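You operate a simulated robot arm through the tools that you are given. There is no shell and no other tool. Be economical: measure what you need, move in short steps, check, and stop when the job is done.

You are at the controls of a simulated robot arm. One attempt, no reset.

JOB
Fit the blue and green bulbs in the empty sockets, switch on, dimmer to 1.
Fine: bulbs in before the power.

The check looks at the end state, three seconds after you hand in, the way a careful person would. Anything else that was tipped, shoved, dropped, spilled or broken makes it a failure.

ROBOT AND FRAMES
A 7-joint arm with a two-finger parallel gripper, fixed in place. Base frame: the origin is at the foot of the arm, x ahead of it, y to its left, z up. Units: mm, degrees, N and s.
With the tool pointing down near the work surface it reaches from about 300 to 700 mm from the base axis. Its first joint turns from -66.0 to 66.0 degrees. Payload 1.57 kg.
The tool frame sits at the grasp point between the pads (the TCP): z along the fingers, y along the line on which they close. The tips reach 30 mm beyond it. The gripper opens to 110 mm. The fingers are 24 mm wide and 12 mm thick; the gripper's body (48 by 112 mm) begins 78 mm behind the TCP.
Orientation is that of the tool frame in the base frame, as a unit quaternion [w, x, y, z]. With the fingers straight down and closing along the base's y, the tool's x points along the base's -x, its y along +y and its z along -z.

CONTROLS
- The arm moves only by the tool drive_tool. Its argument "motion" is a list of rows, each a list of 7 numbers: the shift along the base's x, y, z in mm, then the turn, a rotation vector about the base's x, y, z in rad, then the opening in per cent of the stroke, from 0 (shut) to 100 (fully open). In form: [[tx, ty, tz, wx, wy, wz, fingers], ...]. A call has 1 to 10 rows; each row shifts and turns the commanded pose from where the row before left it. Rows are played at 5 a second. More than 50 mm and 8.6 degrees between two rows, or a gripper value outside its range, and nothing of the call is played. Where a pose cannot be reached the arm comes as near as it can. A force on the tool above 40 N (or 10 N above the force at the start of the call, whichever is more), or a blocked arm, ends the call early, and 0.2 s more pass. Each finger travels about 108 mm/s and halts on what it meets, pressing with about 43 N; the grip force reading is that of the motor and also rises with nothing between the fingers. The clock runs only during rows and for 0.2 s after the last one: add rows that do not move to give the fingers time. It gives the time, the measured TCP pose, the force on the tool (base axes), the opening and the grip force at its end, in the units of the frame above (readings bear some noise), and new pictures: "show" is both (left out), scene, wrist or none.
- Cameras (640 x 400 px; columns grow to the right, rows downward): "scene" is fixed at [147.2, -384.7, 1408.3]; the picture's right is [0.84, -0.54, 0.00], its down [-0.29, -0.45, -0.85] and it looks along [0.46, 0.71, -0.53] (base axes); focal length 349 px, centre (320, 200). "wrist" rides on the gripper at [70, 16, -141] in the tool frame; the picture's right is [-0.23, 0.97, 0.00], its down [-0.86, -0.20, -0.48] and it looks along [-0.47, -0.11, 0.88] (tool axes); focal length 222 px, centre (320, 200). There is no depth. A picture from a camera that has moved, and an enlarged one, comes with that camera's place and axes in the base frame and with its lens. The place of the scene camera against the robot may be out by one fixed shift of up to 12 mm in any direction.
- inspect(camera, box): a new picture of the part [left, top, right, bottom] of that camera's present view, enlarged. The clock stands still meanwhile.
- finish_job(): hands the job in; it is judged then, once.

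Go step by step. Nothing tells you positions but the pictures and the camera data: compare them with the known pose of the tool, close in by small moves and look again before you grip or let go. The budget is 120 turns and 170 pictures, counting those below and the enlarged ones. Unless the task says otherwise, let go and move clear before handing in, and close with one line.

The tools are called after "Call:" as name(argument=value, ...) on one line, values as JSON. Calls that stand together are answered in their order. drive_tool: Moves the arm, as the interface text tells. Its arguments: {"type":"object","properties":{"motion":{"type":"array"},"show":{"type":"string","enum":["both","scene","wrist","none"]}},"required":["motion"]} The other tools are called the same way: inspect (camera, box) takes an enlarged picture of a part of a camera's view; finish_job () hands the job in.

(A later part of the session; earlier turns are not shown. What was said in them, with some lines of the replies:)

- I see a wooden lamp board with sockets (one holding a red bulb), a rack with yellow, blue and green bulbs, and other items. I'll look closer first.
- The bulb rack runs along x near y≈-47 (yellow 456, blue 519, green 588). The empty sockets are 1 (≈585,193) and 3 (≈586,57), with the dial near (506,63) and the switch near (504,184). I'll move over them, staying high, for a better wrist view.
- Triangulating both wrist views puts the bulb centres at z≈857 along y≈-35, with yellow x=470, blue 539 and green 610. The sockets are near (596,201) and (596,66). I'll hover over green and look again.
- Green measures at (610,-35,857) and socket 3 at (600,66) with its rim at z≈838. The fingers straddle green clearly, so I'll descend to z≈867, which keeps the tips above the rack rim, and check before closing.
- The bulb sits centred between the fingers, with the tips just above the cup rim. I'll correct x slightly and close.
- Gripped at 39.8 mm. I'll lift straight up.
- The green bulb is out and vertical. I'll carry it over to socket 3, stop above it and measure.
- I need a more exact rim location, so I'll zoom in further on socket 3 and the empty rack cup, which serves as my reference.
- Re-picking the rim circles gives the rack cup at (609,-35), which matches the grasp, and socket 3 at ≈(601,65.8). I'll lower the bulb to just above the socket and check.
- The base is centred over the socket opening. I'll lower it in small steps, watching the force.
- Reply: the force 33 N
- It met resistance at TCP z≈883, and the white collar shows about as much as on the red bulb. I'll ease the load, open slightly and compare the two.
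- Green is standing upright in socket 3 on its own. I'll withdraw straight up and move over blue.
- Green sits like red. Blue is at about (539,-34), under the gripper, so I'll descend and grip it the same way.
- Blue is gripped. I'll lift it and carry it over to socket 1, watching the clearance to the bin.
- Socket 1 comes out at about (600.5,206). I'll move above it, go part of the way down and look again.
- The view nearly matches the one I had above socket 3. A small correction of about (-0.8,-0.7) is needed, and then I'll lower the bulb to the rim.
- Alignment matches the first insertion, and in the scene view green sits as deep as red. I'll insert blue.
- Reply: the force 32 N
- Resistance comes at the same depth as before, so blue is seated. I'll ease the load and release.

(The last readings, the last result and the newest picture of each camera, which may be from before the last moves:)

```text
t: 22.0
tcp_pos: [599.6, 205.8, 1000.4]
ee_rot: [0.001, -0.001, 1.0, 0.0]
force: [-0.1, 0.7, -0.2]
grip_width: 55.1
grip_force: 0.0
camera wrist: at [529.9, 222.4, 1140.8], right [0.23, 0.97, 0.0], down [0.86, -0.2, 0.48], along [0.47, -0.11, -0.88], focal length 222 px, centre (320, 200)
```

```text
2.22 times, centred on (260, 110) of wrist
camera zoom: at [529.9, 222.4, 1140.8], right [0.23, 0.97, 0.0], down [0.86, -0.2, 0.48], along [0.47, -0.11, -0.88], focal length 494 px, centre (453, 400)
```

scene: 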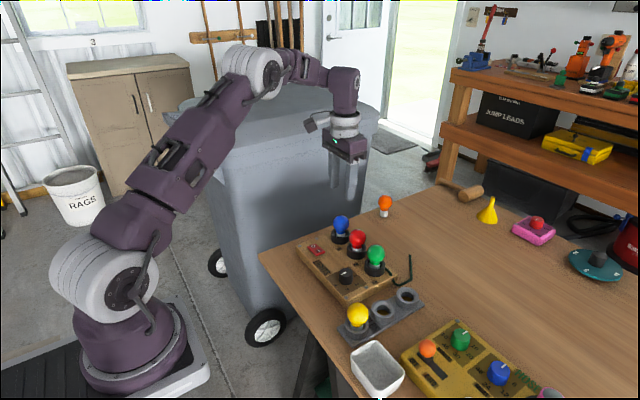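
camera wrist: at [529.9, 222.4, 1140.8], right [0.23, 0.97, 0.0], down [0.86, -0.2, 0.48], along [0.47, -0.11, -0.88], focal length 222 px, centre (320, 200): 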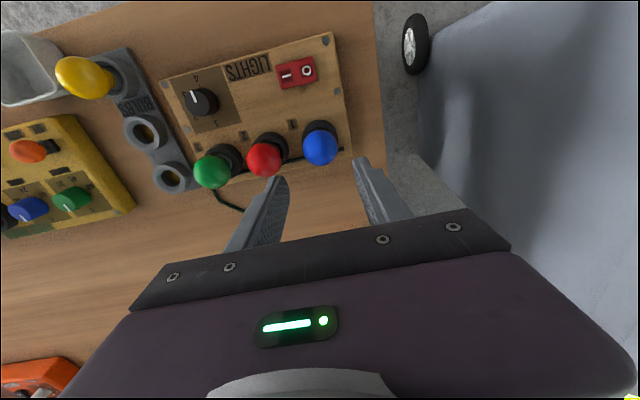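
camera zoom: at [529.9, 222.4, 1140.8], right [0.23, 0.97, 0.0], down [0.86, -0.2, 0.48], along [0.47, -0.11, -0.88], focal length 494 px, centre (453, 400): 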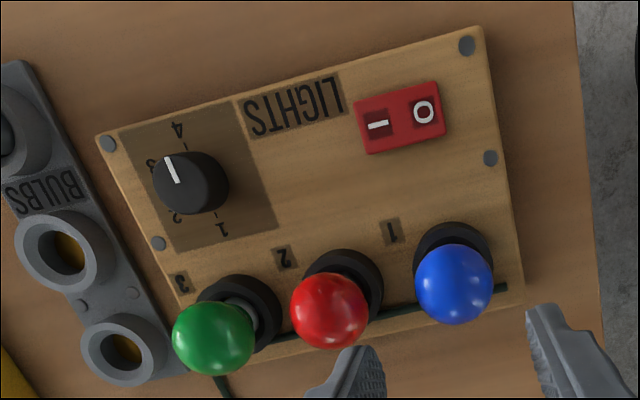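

All three bulbs sit alike. Next is the switch, with the "I" mark at ≈(517,183) and "O" at ≈(517,209). I'll move above it with the fingers closed and look closely.

Call:
drive_tool(motion=[[-40, -10, 0, 0, 0, 0, 20], [-43, -12, 0, 0, 0, 0, 0], [0, 0, -40, 0, 0, 0, 0], [0, 0, -40, 0, 0, 0, 0], [0, 0, 0, 0, 0, 0, 0]])

Call:
inspect(camera="wrist", box=[240, 80, 400, 220])

Call:
inspect(camera="scene", box=[290, 220, 370, 270])

```text
t: 23.2
tcp_pos: [515.4, 181.9, 920.4]
ee_rot: [0.0, 0.0, 1.0, 0.0]
force: [0.2, -0.6, -0.5]
grip_width: 0.0
grip_force: 21.6
camera wrist: at [446.5, 199.7, 1061.0], right [0.23, 0.97, 0.0], down [0.85, -0.2, 0.48], along [0.47, -0.11, -0.88], focal length 222 px, centre (320, 200)
```

scene: 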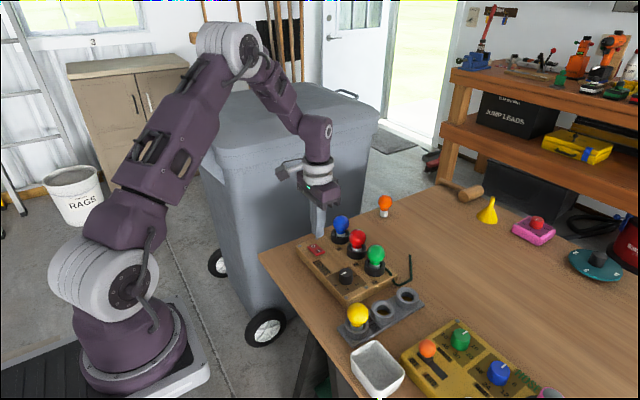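
wrist: 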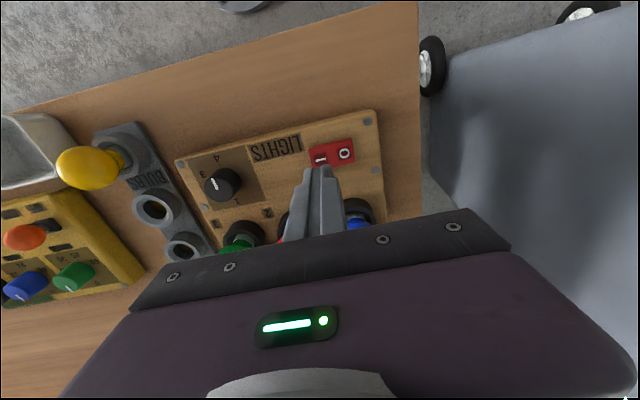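

```text
2.86 times, centred on (320, 150) of wrist
camera zoom: at [446.5, 199.7, 1061.0], right [0.23, 0.97, 0.0], down [0.85, -0.2, 0.48], along [0.47, -0.11, -0.88], focal length 635 px, centre (320, 343)
```

zoom: 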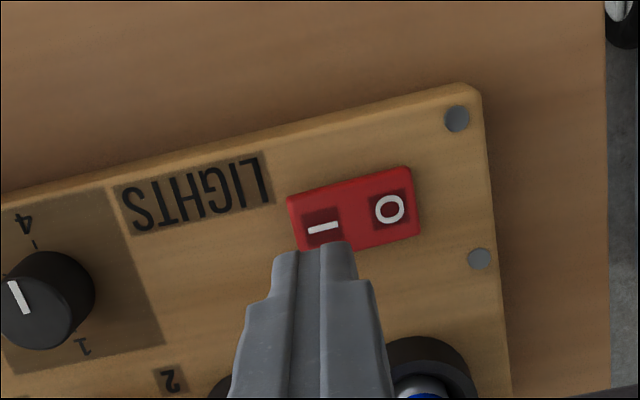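

```text
8.00 times, centred on (330, 245) of scene
camera zoom: at [147.2, -384.7, 1408.3], right [0.84, -0.54, 0.0], down [-0.29, -0.45, -0.85], along [0.46, 0.71, -0.53], focal length 2793 px, centre (240, -160)
```

zoom: 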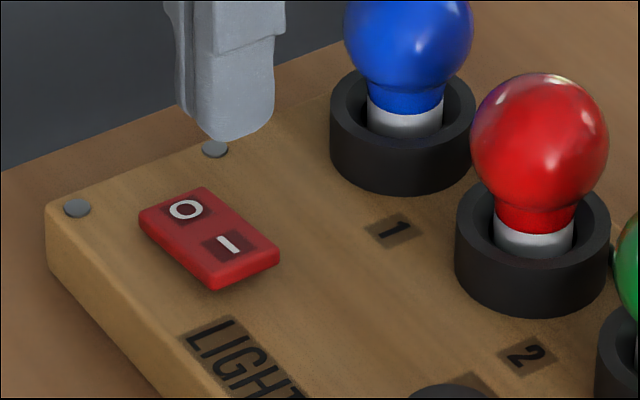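

The "I" end of the rocker stands proud, so the switch is off. I'll line up over the "I" end and press down in small steps.

Call:
drive_tool(motion=[[2, -4, 0, 0, 0, 0, 0], [0, 0, -30, 0, 0, 0, 0], [0, 0, -10, 0, 0, 0, 0], [0, 0, -5, 0, 0, 0, 0], [0, 0, 0, 0, 0, 0, 0]])

Call:
inspect(camera="scene", box=[290, 220, 370, 270])

Call:
inspect(camera="wrist", box=[240, 100, 400, 220])

```text
t: 24.4
tcp_pos: [518.2, 179.1, 873.2]
ee_rot: [0.0, 0.0, 1.0, 0.0]
force: [0.3, 0.0, 0.4]
grip_width: 0.0
grip_force: 20.7
camera wrist: at [448.5, 196.0, 1015.5], right [0.23, 0.97, 0.0], down [0.86, -0.2, 0.48], along [0.47, -0.11, -0.88], focal length 222 px, centre (320, 200)
```

scene: 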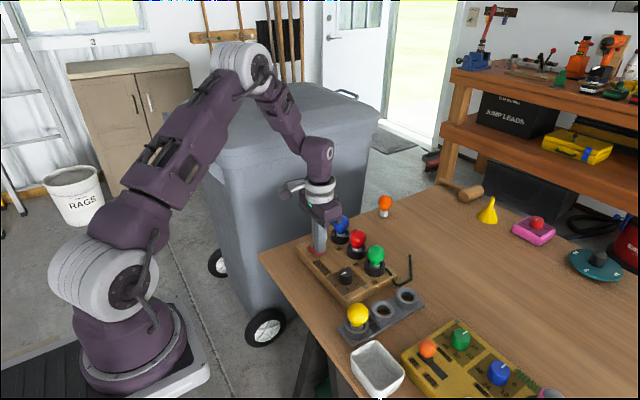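
wrist: 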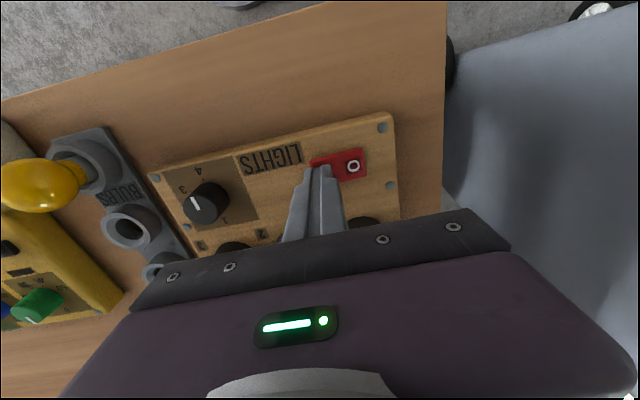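

```text
8.00 times, centred on (330, 245) of scene
camera zoom: at [147.2, -384.7, 1408.3], right [0.84, -0.54, 0.0], down [-0.29, -0.45, -0.85], along [0.46, 0.71, -0.53], focal length 2793 px, centre (240, -160)
```

zoom: 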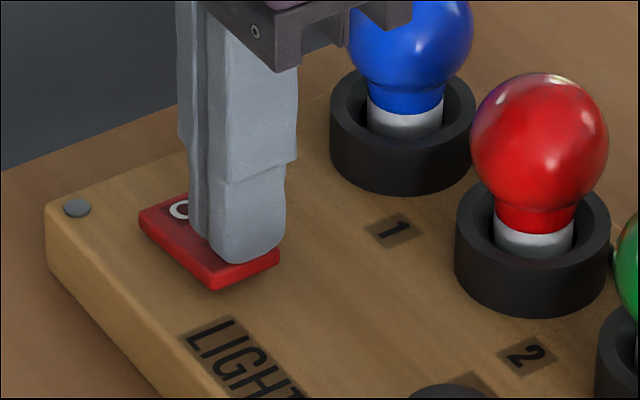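

```text
3.33 times, centred on (320, 160) of wrist
camera zoom: at [448.5, 196.0, 1015.5], right [0.23, 0.97, 0.0], down [0.86, -0.2, 0.48], along [0.47, -0.11, -0.88], focal length 740 px, centre (320, 333)
```

zoom: 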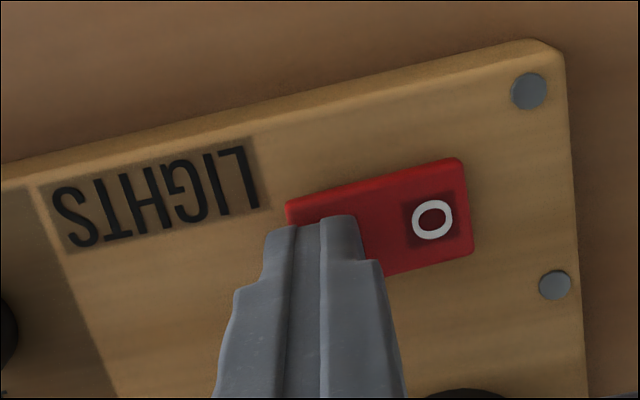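

Correctly placed over the "I" half, not touching yet. I'll keep pressing down in small steps.

Call:
drive_tool(motion=[[0, 0, -3, 0, 0, 0, 0], [0, 0, -2, 0, 0, 0, 0], [0, 0, -2, 0, 0, 0, 0], [0, 0, -2, 0, 0, 0, 0], [0, 0, -2, 0, 0, 0, 0]], show="none")

Call:
inspect(camera="scene", box=[290, 210, 410, 290])

```text
t: 25.5
tcp_pos: [518.7, 179.1, 867.8]
ee_rot: [0.0, 0.0, 1.0, 0.0]
force: [-7.6, -1.7, 13.6]
grip_width: 0.0
grip_force: 22.0
stopped in row 5: the force on the tool passed its limit (the readings are from after the stop); the commanded pose is now the measured one
```

```text
5.00 times, centred on (350, 250) of scene
camera zoom: at [146.8, -384.8, 1408.3], right [0.84, -0.54, 0.0], down [-0.29, -0.45, -0.85], along [0.46, 0.71, -0.53], focal length 1746 px, centre (170, -50)
```

zoom: 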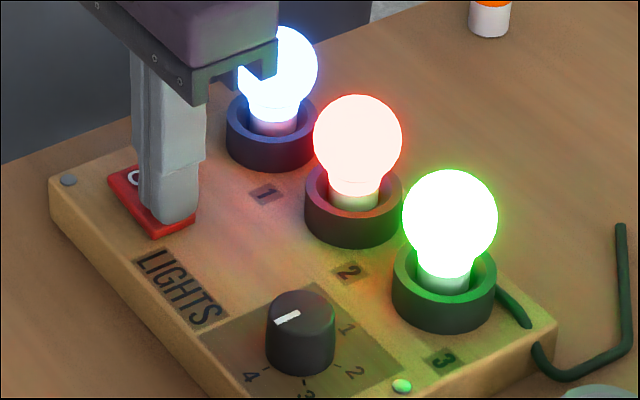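

All three bulbs light up, so the contacts are good. I'll rise and move over the dimmer.

Call:
drive_tool(motion=[[0, 0, 10, 0, 0, 0, 0], [0, 0, 45, 0, 0, 0, 0], [0, 0, 40, 0, 0, 0, 0], [0, -35, 0, 0, 0, 0, 20], [0, -35, 0, 0, 0, 0, 40], [2, -35, 0, 0, 0, 0, 50], [0, 0, 0, 0, 0, 0, 50]])

Call:
inspect(camera="wrist", box=[240, 80, 400, 220])

Call:
inspect(camera="scene", box=[300, 230, 400, 300])

```text
t: 27.1
tcp_pos: [521.1, 75.0, 962.5]
ee_rot: [0.001, 0.001, 1.0, 0.0]
force: [-0.5, 0.3, -0.4]
grip_width: 55.0
grip_force: 0.0
camera wrist: at [451.1, 92.2, 1103.0], right [0.23, 0.97, 0.0], down [0.85, -0.2, 0.48], along [0.47, -0.11, -0.88], focal length 222 px, centre (320, 200)
```

scene: 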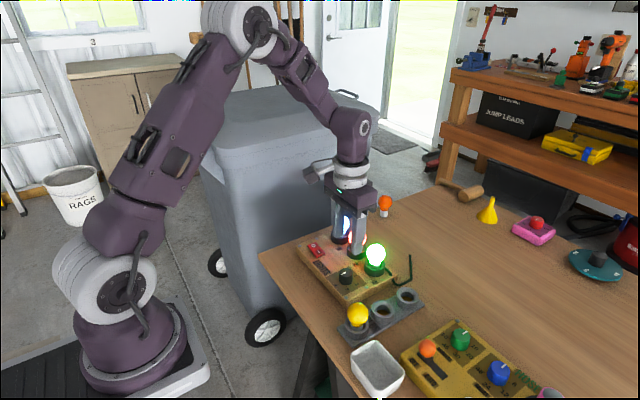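
wrist: 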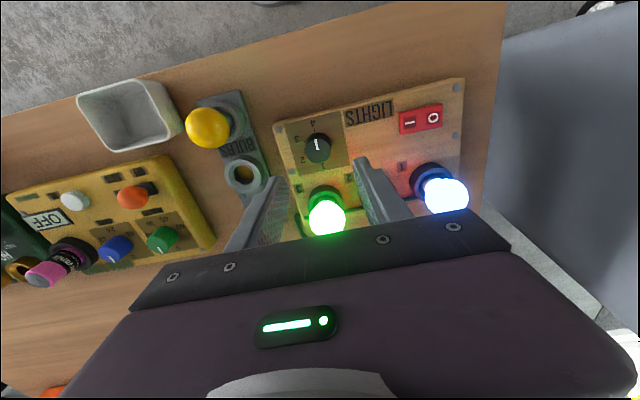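

```text
2.86 times, centred on (320, 150) of wrist
camera zoom: at [451.1, 92.2, 1103.0], right [0.23, 0.97, 0.0], down [0.85, -0.2, 0.48], along [0.47, -0.11, -0.88], focal length 635 px, centre (320, 343)
```

zoom: 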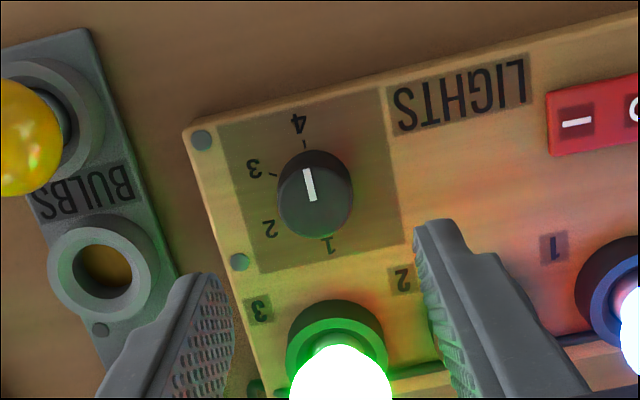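

```text
5.71 times, centred on (350, 265) of scene
camera zoom: at [147.2, -384.7, 1408.3], right [0.84, -0.54, 0.0], down [-0.29, -0.45, -0.85], along [0.46, 0.71, -0.53], focal length 1995 px, centre (149, -171)
```

zoom: 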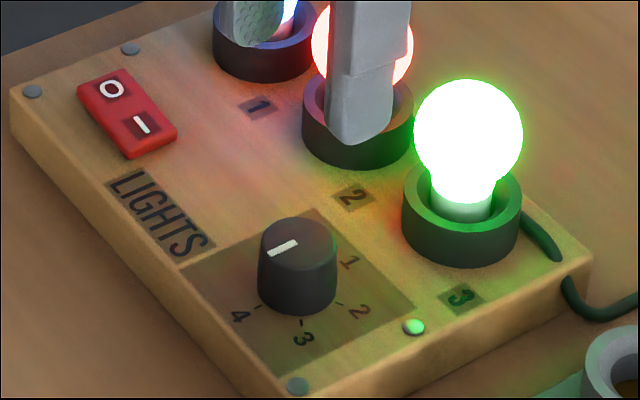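

The switch shows "I" pressed. The dimmer pointer is at 4 (toward -x) and 1 lies about 180° away through 3 and 2, which is a positive turn about z. The knob centre is ≈(522.5,74.5), so I'll pre-turn the gripper -45°, centre it and lower partway.

Call:
drive_tool(motion=[[1.8, 0.4, 0, 0, 0, -0.1309, 50], [0, 0, 0, 0, 0, -0.1309, 50], [0, 0, 0, 0, 0, -0.1309, 50], [0, 0, 0, 0, 0, -0.1309, 50], [0, 0, -20, 0, 0, -0.1309, 50], [0, 0, -30, 0, 0, -0.1309, 50], [0, 0, -10, 0, 0, 0, 50], [0, 0, 0, 0, 0, 0, 50]])

Call:
inspect(camera="wrist", box=[240, 100, 400, 220])

Call:
inspect(camera="scene", box=[300, 230, 400, 300])

```text
t: 28.9
tcp_pos: [523.2, 74.4, 901.2]
ee_rot: [0.0, 0.383, 0.924, 0.0]
force: [-0.2, 0.2, 0.0]
grip_width: 54.8
grip_force: 0.0
camera wrist: at [484.5, 136.6, 1042.7], right [0.85, 0.53, 0.0], down [0.46, -0.75, 0.48], along [0.25, -0.41, -0.88], focal length 222 px, centre (320, 200)
```

scene: 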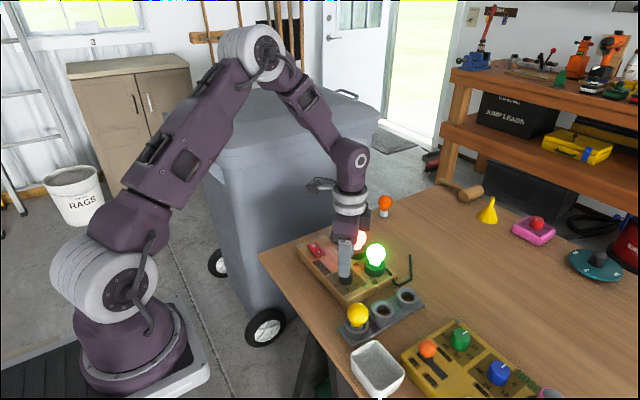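
wrist: 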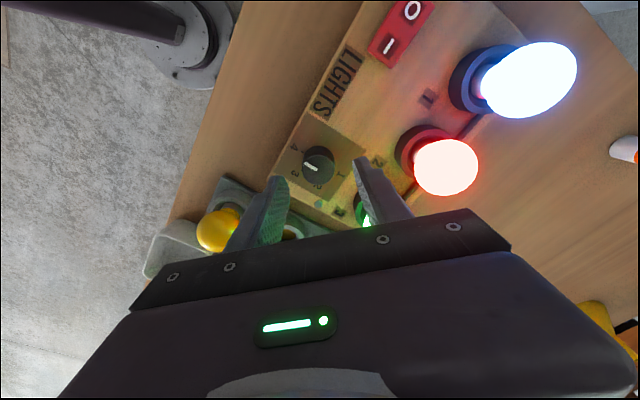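

```text
3.33 times, centred on (320, 160) of wrist
camera zoom: at [484.5, 136.6, 1042.7], right [0.85, 0.53, 0.0], down [0.46, -0.75, 0.48], along [0.25, -0.41, -0.88], focal length 740 px, centre (320, 333)
```

zoom: 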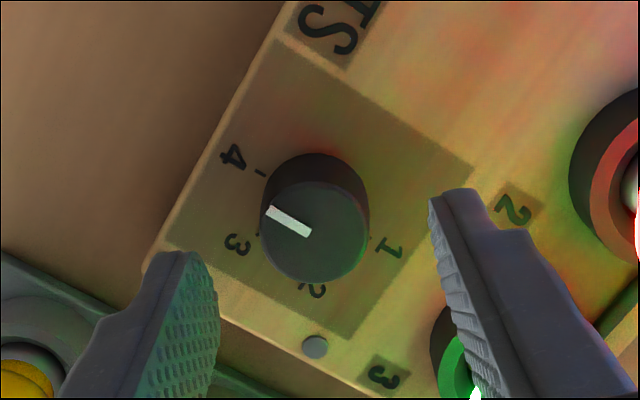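

```text
5.71 times, centred on (350, 265) of scene
camera zoom: at [147.2, -384.7, 1408.3], right [0.84, -0.54, 0.0], down [-0.29, -0.45, -0.85], along [0.46, 0.71, -0.53], focal length 1995 px, centre (149, -171)
```

zoom: 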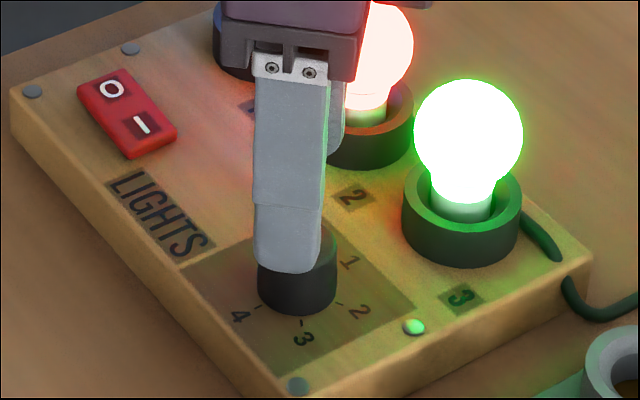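

The knob sits between the fingers, roughly 2 mm toward -y of the tool centre. I'll correct that and descend carefully around it.

Call:
drive_tool(motion=[[0.2, -1.8, -15, 0, 0, 0, 50], [0, 0, -15, 0, 0, 0, 50], [0, 0, -6, 0, 0, 0, 50], [0, 0, -4, 0, 0, 0, 50], [0, 0, 0, 0, 0, 0, 50]])

Call:
inspect(camera="wrist", box=[240, 100, 400, 220])

Call:
inspect(camera="scene", box=[300, 230, 400, 300])

```text
t: 30.1
tcp_pos: [522.6, 72.0, 861.0]
ee_rot: [0.001, 0.383, 0.924, 0.0]
force: [0.5, -0.6, -0.7]
grip_width: 54.7
grip_force: 0.0
camera wrist: at [485.2, 135.1, 1002.6], right [0.85, 0.53, 0.0], down [0.46, -0.75, 0.48], along [0.25, -0.41, -0.88], focal length 222 px, centre (320, 200)
```

scene: 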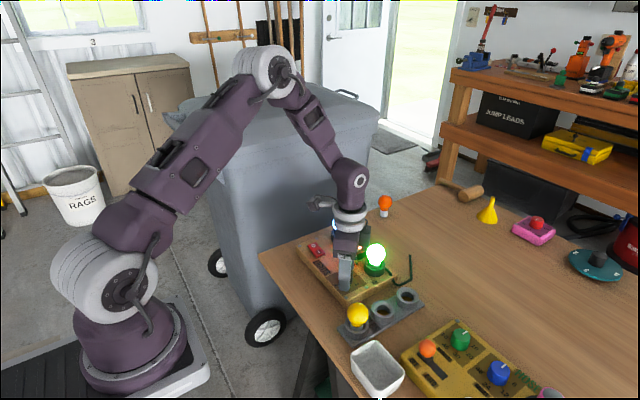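
wrist: 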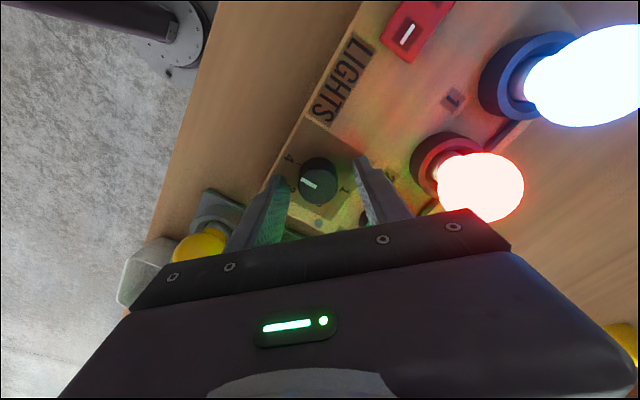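

```text
3.33 times, centred on (320, 160) of wrist
camera zoom: at [485.2, 135.1, 1002.6], right [0.85, 0.53, 0.0], down [0.46, -0.75, 0.48], along [0.25, -0.41, -0.88], focal length 740 px, centre (320, 333)
```

zoom: 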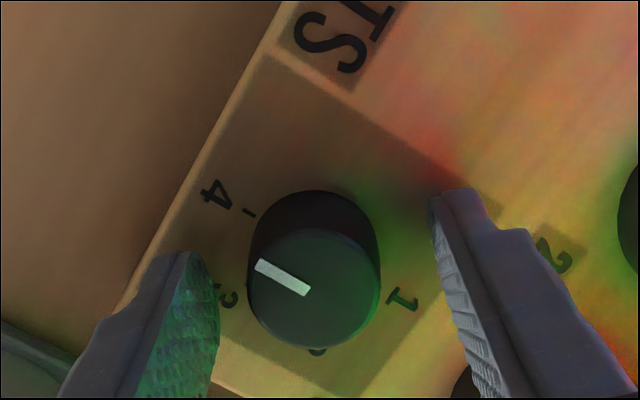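

```text
5.71 times, centred on (350, 265) of scene
camera zoom: at [147.2, -384.7, 1408.3], right [0.84, -0.54, 0.0], down [-0.29, -0.45, -0.85], along [0.46, 0.71, -0.53], focal length 1995 px, centre (149, -171)
```

zoom: 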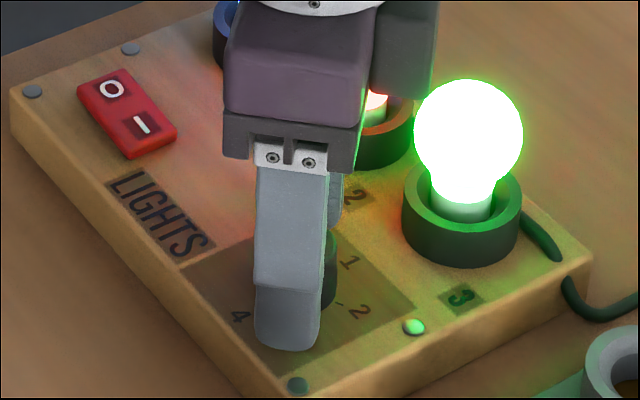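

The knob is slightly off-centre between the pads. I'll nudge over and close gently, checking side force.

Call:
drive_tool(motion=[[-0.4, -1.9, 0, 0, 0, 0, 45], [0, 0, 0, 0, 0, 0, 38], [0, 0, 0, 0, 0, 0, 33], [0, 0, 0, 0, 0, 0, 28], [0, 0, 0, 0, 0, 0, 24], [0, 0, 0, 0, 0, 0, 20], [0, 0, 0, 0, 0, 0, 20]])

Call:
inspect(camera="wrist", box=[240, 100, 400, 220])

```text
t: 31.7
tcp_pos: [522.8, 72.3, 862.0]
ee_rot: [0.002, 0.383, 0.924, 0.0]
force: [3.9, 3.4, -0.5]
grip_width: 31.1
grip_force: 40.1
camera wrist: at [484.9, 133.3, 1002.6], right [0.85, 0.53, 0.0], down [0.46, -0.75, 0.48], along [0.25, -0.41, -0.88], focal length 222 px, centre (320, 200)
```

scene: 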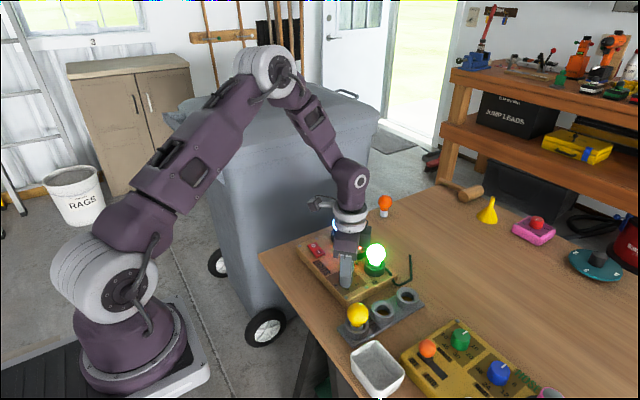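
wrist: 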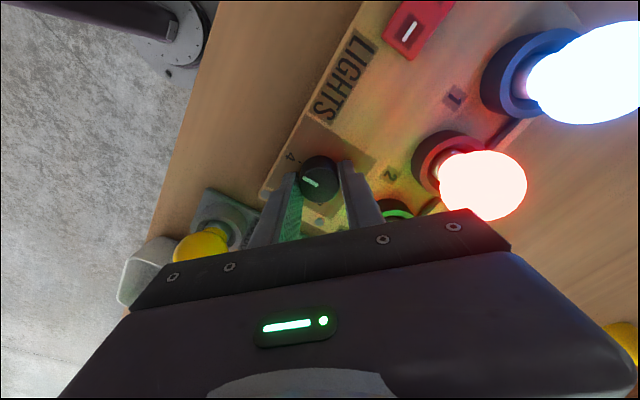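

```text
3.33 times, centred on (320, 160) of wrist
camera zoom: at [484.9, 133.3, 1002.6], right [0.85, 0.53, 0.0], down [0.46, -0.75, 0.48], along [0.25, -0.41, -0.88], focal length 740 px, centre (320, 333)
```

zoom: 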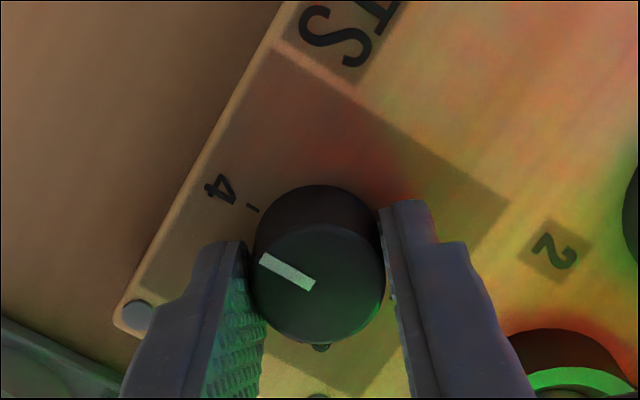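

Gripped with about 5 N sideways along the closing axis. I'll add a small centring shift and turn the first 45°, checking that the pointer follows.

Call:
drive_tool(motion=[[0.5, 0.5, 0, 0, 0, 0, 20], [0, 0, 0, 0, 0, 0.1309, 20], [0, 0, 0, 0, 0, 0.1309, 20], [0, 0, 0, 0, 0, 0.1309, 20], [0, 0, 0, 0, 0, 0.1309, 20], [0, 0, 0, 0, 0, 0.1309, 20], [0, 0, 0, 0, 0, 0.1309, 20], [0, 0, 0, 0, 0, 0, 20]])

Call:
inspect(camera="wrist", box=[240, 100, 400, 220])

```text
t: 33.5
tcp_pos: [523.3, 73.1, 862.5]
ee_rot: [0.001, -0.001, 1.0, 0.001]
force: [8.3, 14.0, -18.5]
grip_width: 31.3
grip_force: 39.7
camera wrist: at [453.5, 89.5, 1002.8], right [0.22, 0.97, 0.0], down [0.85, -0.2, 0.48], along [0.47, -0.11, -0.88], focal length 222 px, centre (320, 200)
```

scene: 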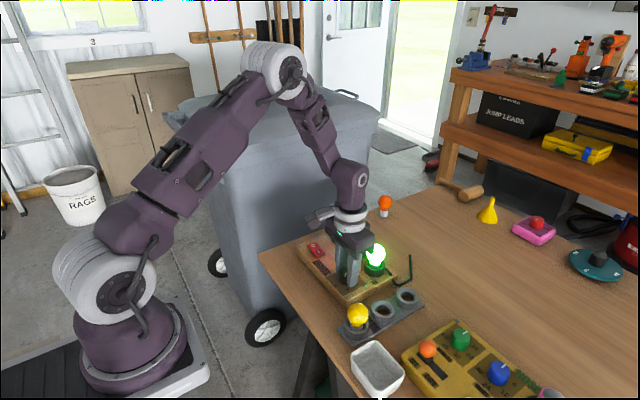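
wrist: 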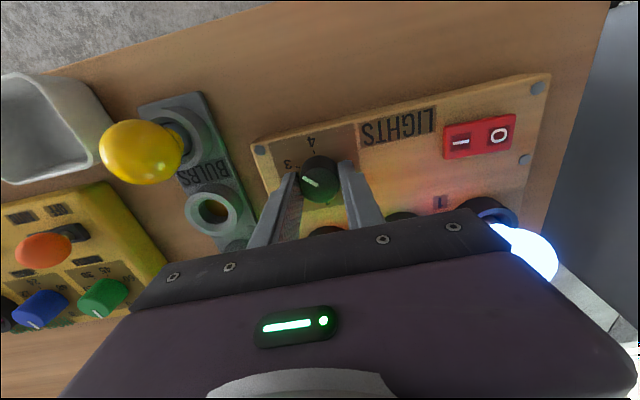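

```text
3.33 times, centred on (320, 160) of wrist
camera zoom: at [453.5, 89.5, 1002.8], right [0.22, 0.97, 0.0], down [0.85, -0.2, 0.48], along [0.47, -0.11, -0.88], focal length 740 px, centre (320, 333)
```

zoom: 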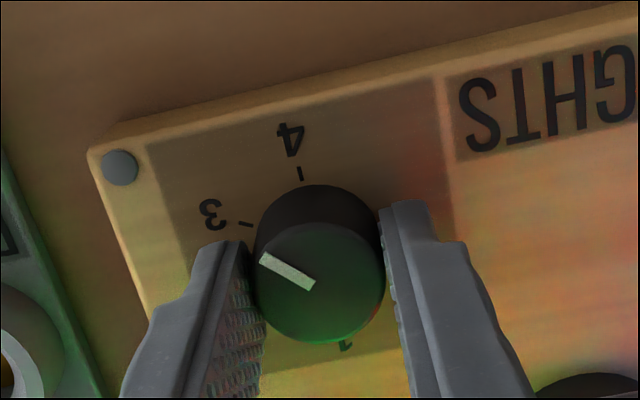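

The pointer follows the gripper, but side forces have built up. I'll shift to relieve them before turning on.

Call:
drive_tool(motion=[[0.6, 1.2, -0.8, 0, 0, 0, 20], [0, 0, 0, 0, 0, 0, 20]], show="none")

```text
t: 34.1
tcp_pos: [522.8, 72.4, 861.6]
ee_rot: [0.0, -0.001, 1.0, 0.0]
force: [0.3, 8.7, 2.9]
grip_width: 31.4
grip_force: 40.0
```

Call:
drive_tool(motion=[[0, 1.8, -0.2, 0, 0, 0, 20], [0, 0, 0, 0, 0, 0.1309, 20], [0, 0, 0, 0, 0, 0.1309, 20], [0, 0, 0, 0, 0, 0.1309, 20], [0, 0, 0, 0, 0, 0, 20]], show="none")

```text
t: 35.3
tcp_pos: [523.7, 73.1, 861.1]
ee_rot: [0.001, -0.196, 0.981, 0.001]
force: [-6.1, -13.6, 31.5]
grip_width: 31.3
grip_force: 39.6
```

Forces rose again, so I'll let go here to relieve the stress, then look and re-centre.

Call:
drive_tool(motion=[[-0.3, -0.8, 0.8, 0, 0, 0, 25], [0, 0, 0, 0, 0, 0, 32], [0, 0, 0, 0, 0, 0, 40], [0, 0, 0, 0, 0, 0, 45], [0, 0, 0, 0, 0, 0, 45]])

Call:
inspect(camera="wrist", box=[240, 100, 400, 220])

Call:
inspect(camera="scene", box=[290, 210, 410, 310])

```text
t: 36.5
tcp_pos: [523.5, 75.1, 862.0]
ee_rot: [0.001, -0.195, 0.981, 0.001]
force: [0.3, -0.2, 0.7]
grip_width: 49.6
grip_force: 0.1
camera wrist: at [452.8, 63.1, 1002.7], right [-0.16, 0.99, 0.0], down [0.87, 0.14, 0.48], along [0.47, 0.08, -0.88], focal length 222 px, centre (320, 200)
```

scene: 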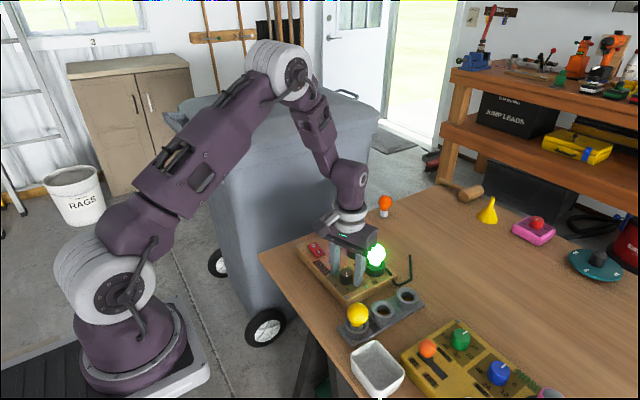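
wrist: 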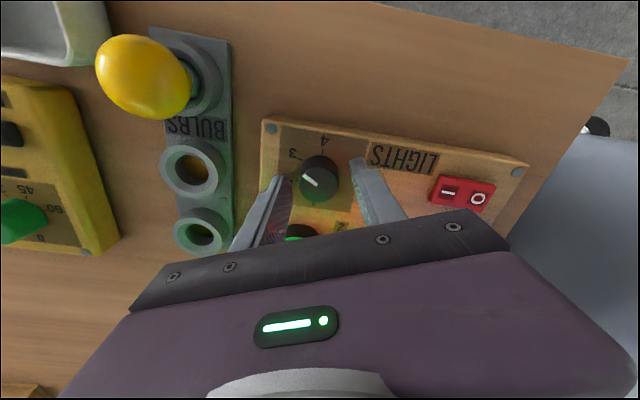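

```text
3.33 times, centred on (320, 160) of wrist
camera zoom: at [452.8, 63.1, 1002.7], right [-0.16, 0.99, 0.0], down [0.87, 0.14, 0.48], along [0.47, 0.08, -0.88], focal length 740 px, centre (320, 333)
```

zoom: 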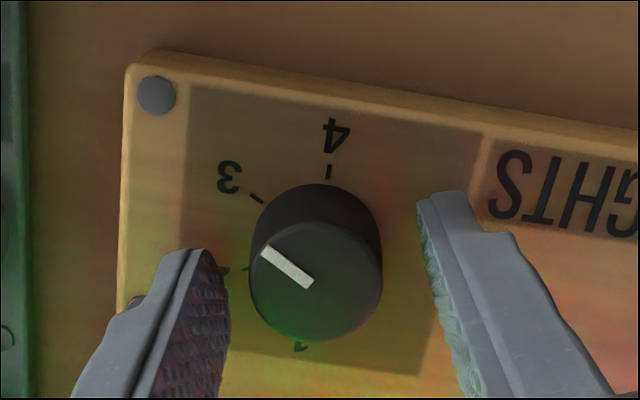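

```text
4.00 times, centred on (350, 260) of scene
camera zoom: at [147.2, -384.7, 1408.3], right [0.84, -0.54, 0.0], down [-0.29, -0.45, -0.85], along [0.46, 0.71, -0.53], focal length 1396 px, centre (200, -40)
```

zoom: 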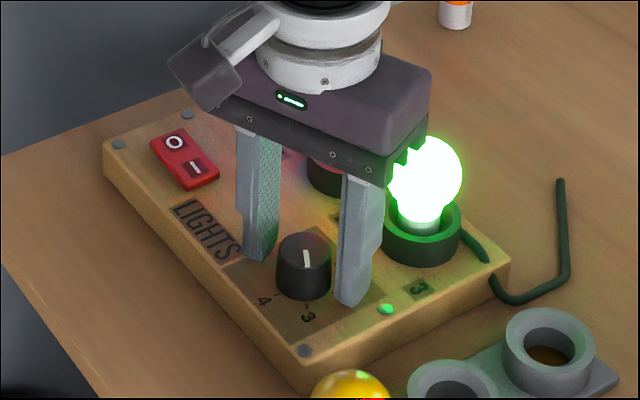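

The knob now points between 3 and 2 (about 67° turned), and its centre is about 1.7 mm toward -y of the tool. I'll re-centre, turn the open gripper back by 90°, and look.

Call:
drive_tool(motion=[[0, -1.6, 0, 0, 0, -0.1309, 45], [0, 0, 0, 0, 0, -0.1309, 48], [0, 0, 0, 0, 0, -0.1309, 50], [0, 0, 0, 0, 0, -0.1309, 50], [0, 0, 0, 0, 0, -0.1309, 50], [0, 0, 0, 0, 0, -0.1309, 50], [0, 0, 0, 0, 0, -0.1309, 50], [0, 0, 0, 0, 0, -0.1309, 50], [0, 0, 0, 0, 0, -0.1309, 50], [0, 0, 0, 0, 0, -0.1309, 50]], show="none")

Call:
drive_tool(motion=[[0, 0, 0, 0, 0, -0.1309, 50], [0, 0, 0, 0, 0, -0.1309, 50], [0, 0, 0, 0, 0, 0, 50]])

Call:
inspect(camera="wrist", box=[240, 100, 400, 220])

```text
t: 38.7
tcp_pos: [523.3, 71.4, 861.8]
ee_rot: [0.001, 0.443, 0.897, 0.0]
force: [-0.2, 0.2, 0.2]
grip_width: 55.2
grip_force: 0.1
```

```text
t: 39.5
tcp_pos: [522.4, 72.4, 860.6]
ee_rot: [0.001, 0.557, 0.831, 0.0]
force: [0.5, -0.2, -0.3]
grip_width: 55.1
grip_force: 0.1
camera wrist: at [511.8, 143.9, 1002.7], right [0.99, 0.16, 0.0], down [0.14, -0.87, 0.48], along [0.08, -0.47, -0.88], focal length 222 px, centre (320, 200)
```

scene: 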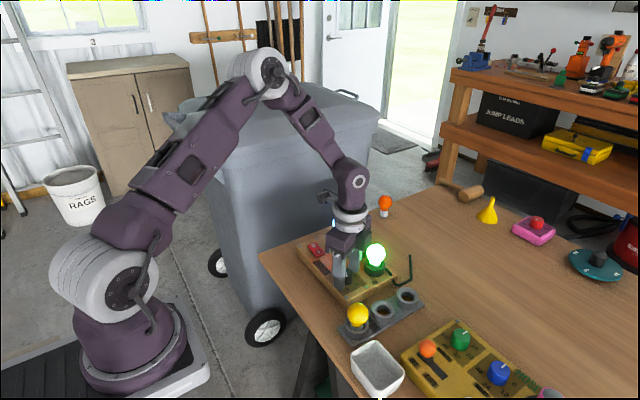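
wrist: 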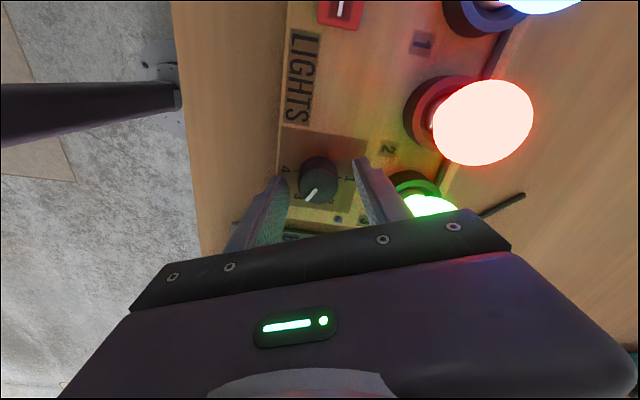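

```text
3.33 times, centred on (320, 160) of wrist
camera zoom: at [511.8, 143.9, 1002.7], right [0.99, 0.16, 0.0], down [0.14, -0.87, 0.48], along [0.08, -0.47, -0.88], focal length 740 px, centre (320, 333)
```

zoom: 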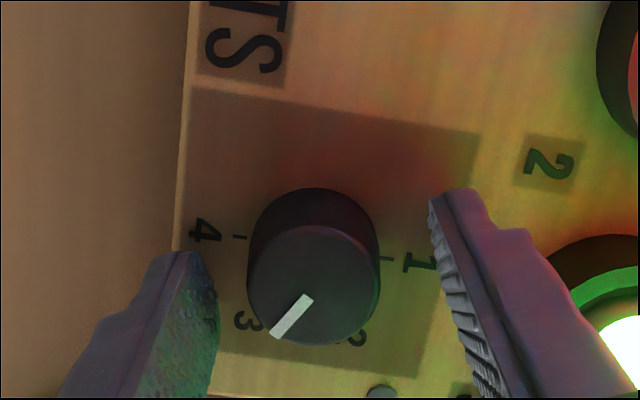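

The tick for 1 lies exactly opposite 4, toward +x, so about 115° remain. I'll nudge and grip again.

Call:
drive_tool(motion=[[-0.6, -0.2, 0, 0, 0, 0, 45], [0, 0, 0, 0, 0, 0, 38], [0, 0, 0, 0, 0, 0, 33], [0, 0, 0, 0, 0, 0, 28], [0, 0, 0, 0, 0, 0, 24], [0, 0, 0, 0, 0, 0, 20]], show="none")

```text
t: 40.9
tcp_pos: [521.6, 72.7, 861.6]
ee_rot: [0.001, 0.556, 0.831, 0.0]
force: [-5.9, -3.1, 1.8]
grip_width: 31.1
grip_force: 39.9
```

Call:
drive_tool(motion=[[-1.0, -0.4, 0, 0, 0, 0, 20], [0, 0, 0, 0, 0, 0.1309, 20], [0, 0, 0, 0, 0, 0.1309, 20], [0, 0, 0, 0, 0, 0.1309, 20], [0, 0, 0, 0, 0, 0.1309, 20]], show="none")

```text
t: 42.1
tcp_pos: [523.6, 72.6, 861.7]
ee_rot: [0.002, 0.32, 0.947, 0.0]
force: [9.4, 1.2, -6.2]
grip_width: 31.1
grip_force: 39.4
```

Call:
drive_tool(motion=[[1.2, 0, -0.3, 0, 0, 0.1309, 20], [0, 0, 0, 0, 0, 0.1309, 20], [0, 0, 0, 0, 0, 0.1309, 20], [0, 0, 0, 0, 0, 0.1309, 20]], show="none")

```text
t: 43.1
tcp_pos: [522.5, 71.8, 862.0]
ee_rot: [0.001, 0.064, 0.998, 0.001]
force: [-0.3, 8.1, 7.9]
grip_width: 30.8
grip_force: 39.6
```

Call:
drive_tool(motion=[[0, 1.2, 0.4, 0, 0, 0.1309, 20], [0, 0, 0, 0, 0, 0.1309, 20], [0, 0, 0, 0, 0, 0.1309, 20], [0, 0, 0, 0, 0, 0.1309, 20]])

Call:
inspect(camera="wrist", box=[240, 100, 400, 220])

```text
t: 44.1
tcp_pos: [523.8, 73.6, 861.8]
ee_rot: [0.001, -0.198, 0.98, 0.001]
force: [0.0, 7.6, -0.8]
grip_width: 30.7
grip_force: 39.5
camera wrist: at [452.2, 62.1, 1002.9], right [-0.17, 0.99, 0.0], down [0.87, 0.14, 0.48], along [0.47, 0.08, -0.88], focal length 222 px, centre (320, 200)
```

scene: 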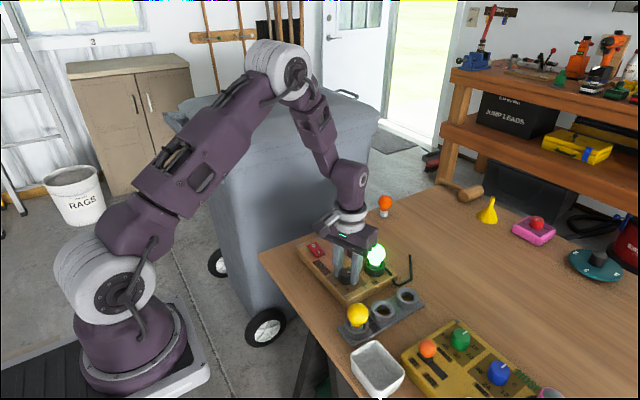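
wrist: 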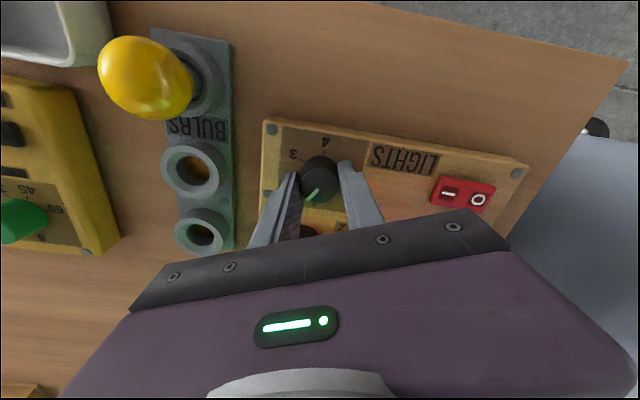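

```text
3.33 times, centred on (320, 160) of wrist
camera zoom: at [452.2, 62.1, 1002.9], right [-0.17, 0.99, 0.0], down [0.87, 0.14, 0.48], along [0.47, 0.08, -0.88], focal length 740 px, centre (320, 333)
```

zoom: 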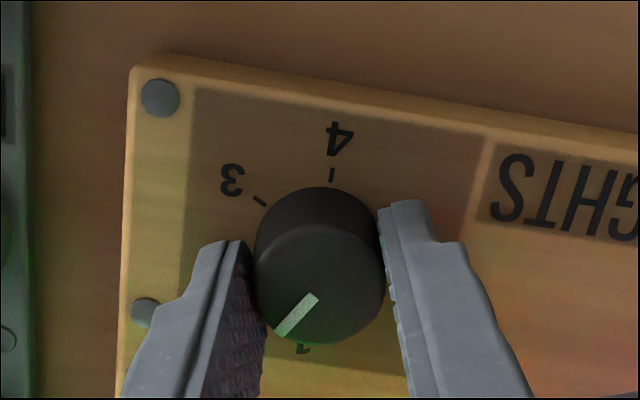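

The pointer has followed through 90°, with about 29° left to reach 1. I'll continue with a small centring shift.

Call:
drive_tool(motion=[[0, 1.0, 0, 0, 0, 0.125, 20], [0, 0, 0, 0, 0, 0.125, 20], [0, 0, 0, 0, 0, 0.125, 20], [0, 0, 0, 0, 0, 0.125, 20], [0, 0, 0, 0, 0, 0, 20]])

Call:
inspect(camera="wrist", box=[240, 100, 400, 220])

Call:
inspect(camera="scene", box=[300, 230, 400, 300])

```text
t: 45.3
tcp_pos: [522.9, 73.4, 861.0]
ee_rot: [-0.001, -0.432, 0.902, 0.001]
force: [-2.2, 1.9, -1.6]
grip_width: 31.0
grip_force: 40.0
camera wrist: at [466.4, 30.3, 1003.0], right [-0.62, 0.79, 0.0], down [0.69, 0.54, 0.48], along [0.38, 0.3, -0.88], focal length 222 px, centre (320, 200)
```

scene: 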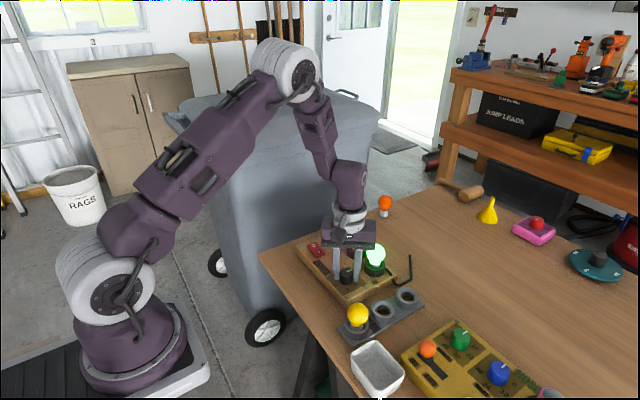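
wrist: 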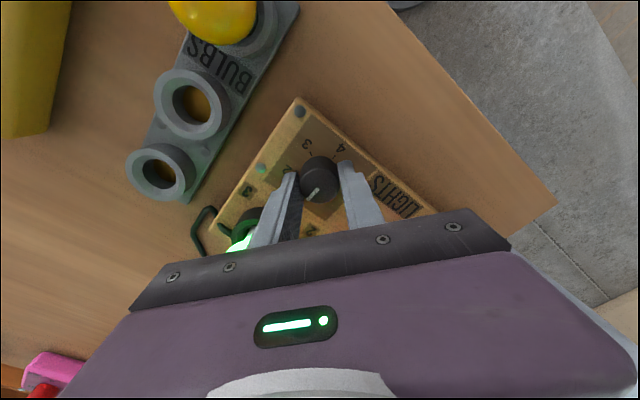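

```text
3.33 times, centred on (320, 160) of wrist
camera zoom: at [466.4, 30.3, 1003.0], right [-0.62, 0.79, 0.0], down [0.69, 0.54, 0.48], along [0.38, 0.3, -0.88], focal length 740 px, centre (320, 333)
```

zoom: 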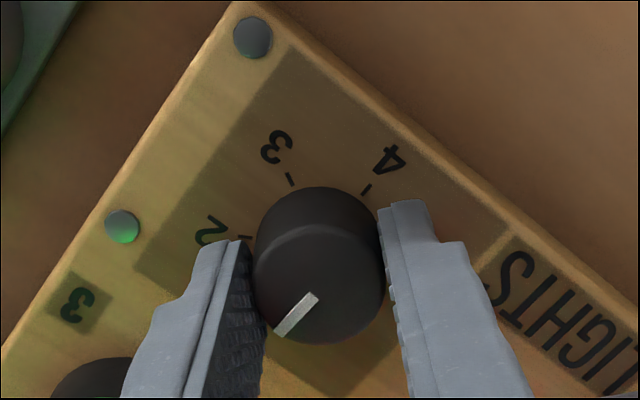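

```text
5.71 times, centred on (350, 265) of scene
camera zoom: at [147.2, -384.6, 1408.3], right [0.84, -0.54, 0.0], down [-0.29, -0.45, -0.85], along [0.46, 0.71, -0.53], focal length 1995 px, centre (149, -171)
```

zoom: 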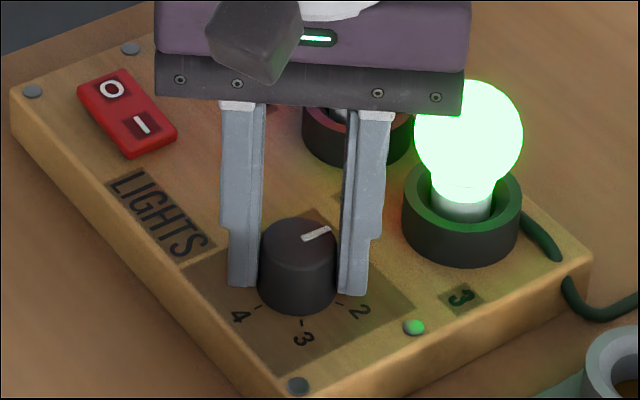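

The pointer is now opposite where it started, at 1. I'll release, lift clear and check.

Call:
drive_tool(motion=[[0, 0, 0, 0, 0, 0, 30], [0, 0, 0, 0, 0, 0, 38], [0, 0, 0, 0, 0, 0, 45], [0, 0, 0, 0, 0, 0, 45], [0, 0, 20, 0, 0, 0, 45], [0, 0, 40, 0, 0, 0, 45], [0, 0, 45, 0, 0, 0, 45], [-20, 0, 20, 0, 0, 0, 45], [0, 0, 0, 0, 0, 0, 45]])

Call:
inspect(camera="wrist", box=[240, 90, 400, 220])

Call:
inspect(camera="scene", box=[290, 210, 410, 310])

```text
t: 47.3
tcp_pos: [501.3, 73.6, 986.5]
ee_rot: [0.0, -0.432, 0.902, 0.002]
force: [-0.4, 0.0, 0.1]
grip_width: 49.4
grip_force: 0.1
camera wrist: at [445.9, 30.7, 1128.0], right [-0.62, 0.79, 0.0], down [0.69, 0.54, 0.48], along [0.38, 0.3, -0.88], focal length 222 px, centre (320, 200)
```

scene: 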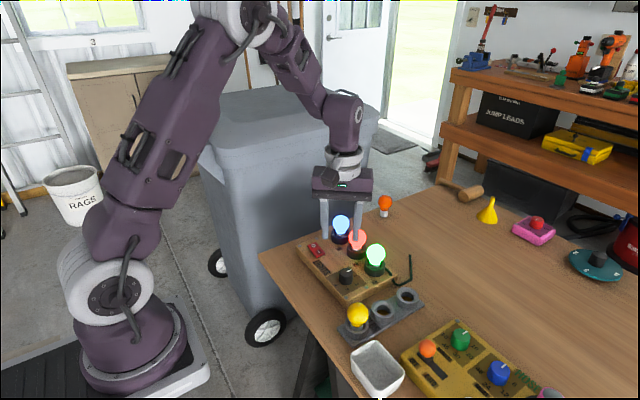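
wrist: 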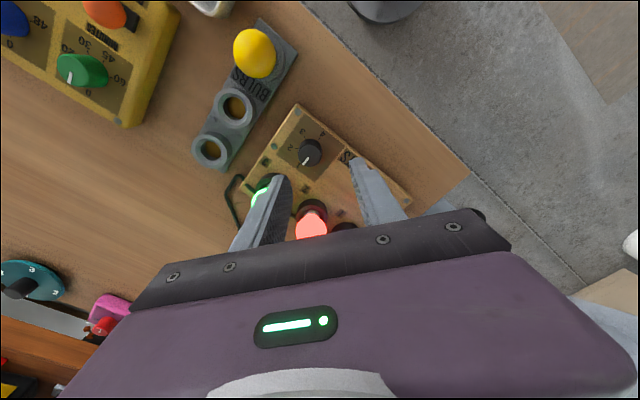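

```text
3.08 times, centred on (320, 155) of wrist
camera zoom: at [445.9, 30.7, 1128.0], right [-0.62, 0.79, 0.0], down [0.69, 0.54, 0.48], along [0.38, 0.3, -0.88], focal length 684 px, centre (320, 338)
```

zoom: 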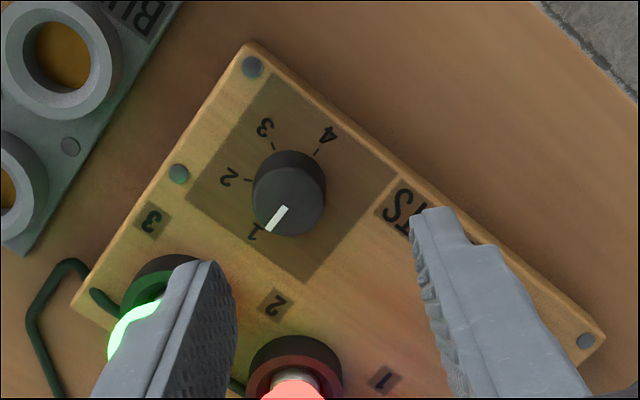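

```text
4.00 times, centred on (350, 260) of scene
camera zoom: at [147.2, -384.7, 1408.3], right [0.84, -0.54, 0.0], down [-0.29, -0.45, -0.85], along [0.46, 0.71, -0.53], focal length 1396 px, centre (200, -40)
```

zoom: 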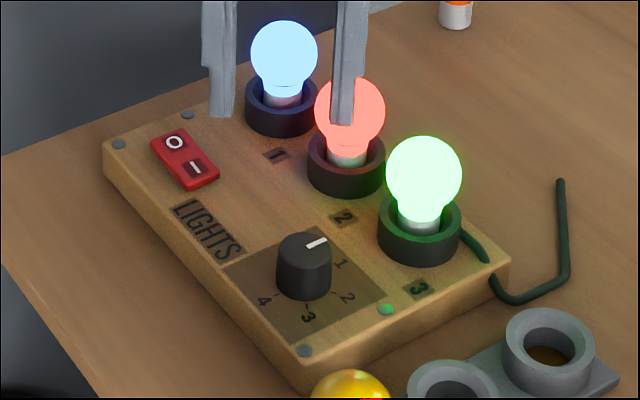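

All three are lit but dimmed, and the pointer is at 1. One finer look will confirm the angle.

Call:
inspect(camera="wrist", box=[285, 120, 345, 180])

Call:
inspect(camera="scene", box=[325, 255, 385, 295])

```text
6.67 times, centred on (315, 150) of wrist
camera zoom: at [445.9, 30.7, 1128.0], right [-0.62, 0.79, 0.0], down [0.69, 0.54, 0.48], along [0.38, 0.3, -0.88], focal length 1481 px, centre (353, 533)
```

zoom: 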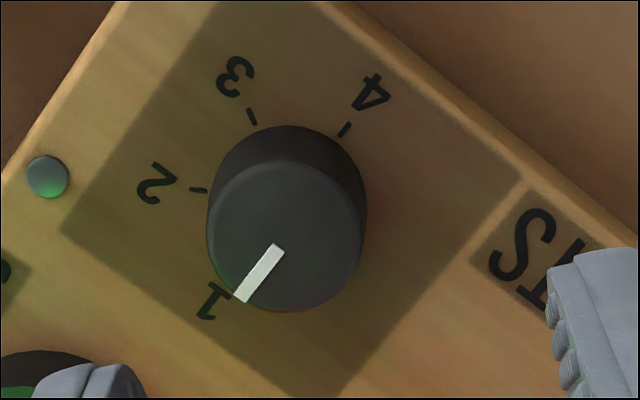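

```text
10.00 times, centred on (355, 275) of scene
camera zoom: at [147.2, -384.7, 1408.3], right [0.84, -0.54, 0.0], down [-0.29, -0.45, -0.85], along [0.46, 0.71, -0.53], focal length 3491 px, centre (-30, -550)
```

zoom: 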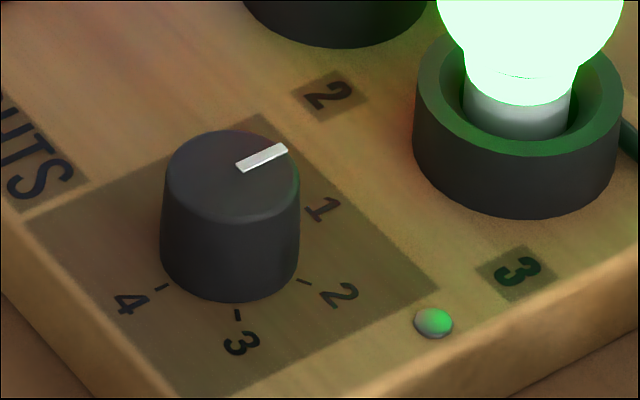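

The pointer is parallel to the board edge, directly opposite 4 and on 1. The bulbs are seated and lit, the switch is at I, and the gripper is clear.

Call:
finish_job()

```text
The job is handed in.
```

The job is done and handed in: blue bulb in socket 1, green in socket 3, both fitted before the power went on, then the switch to I and the dimmer turned to 1, with all three bulbs lit.
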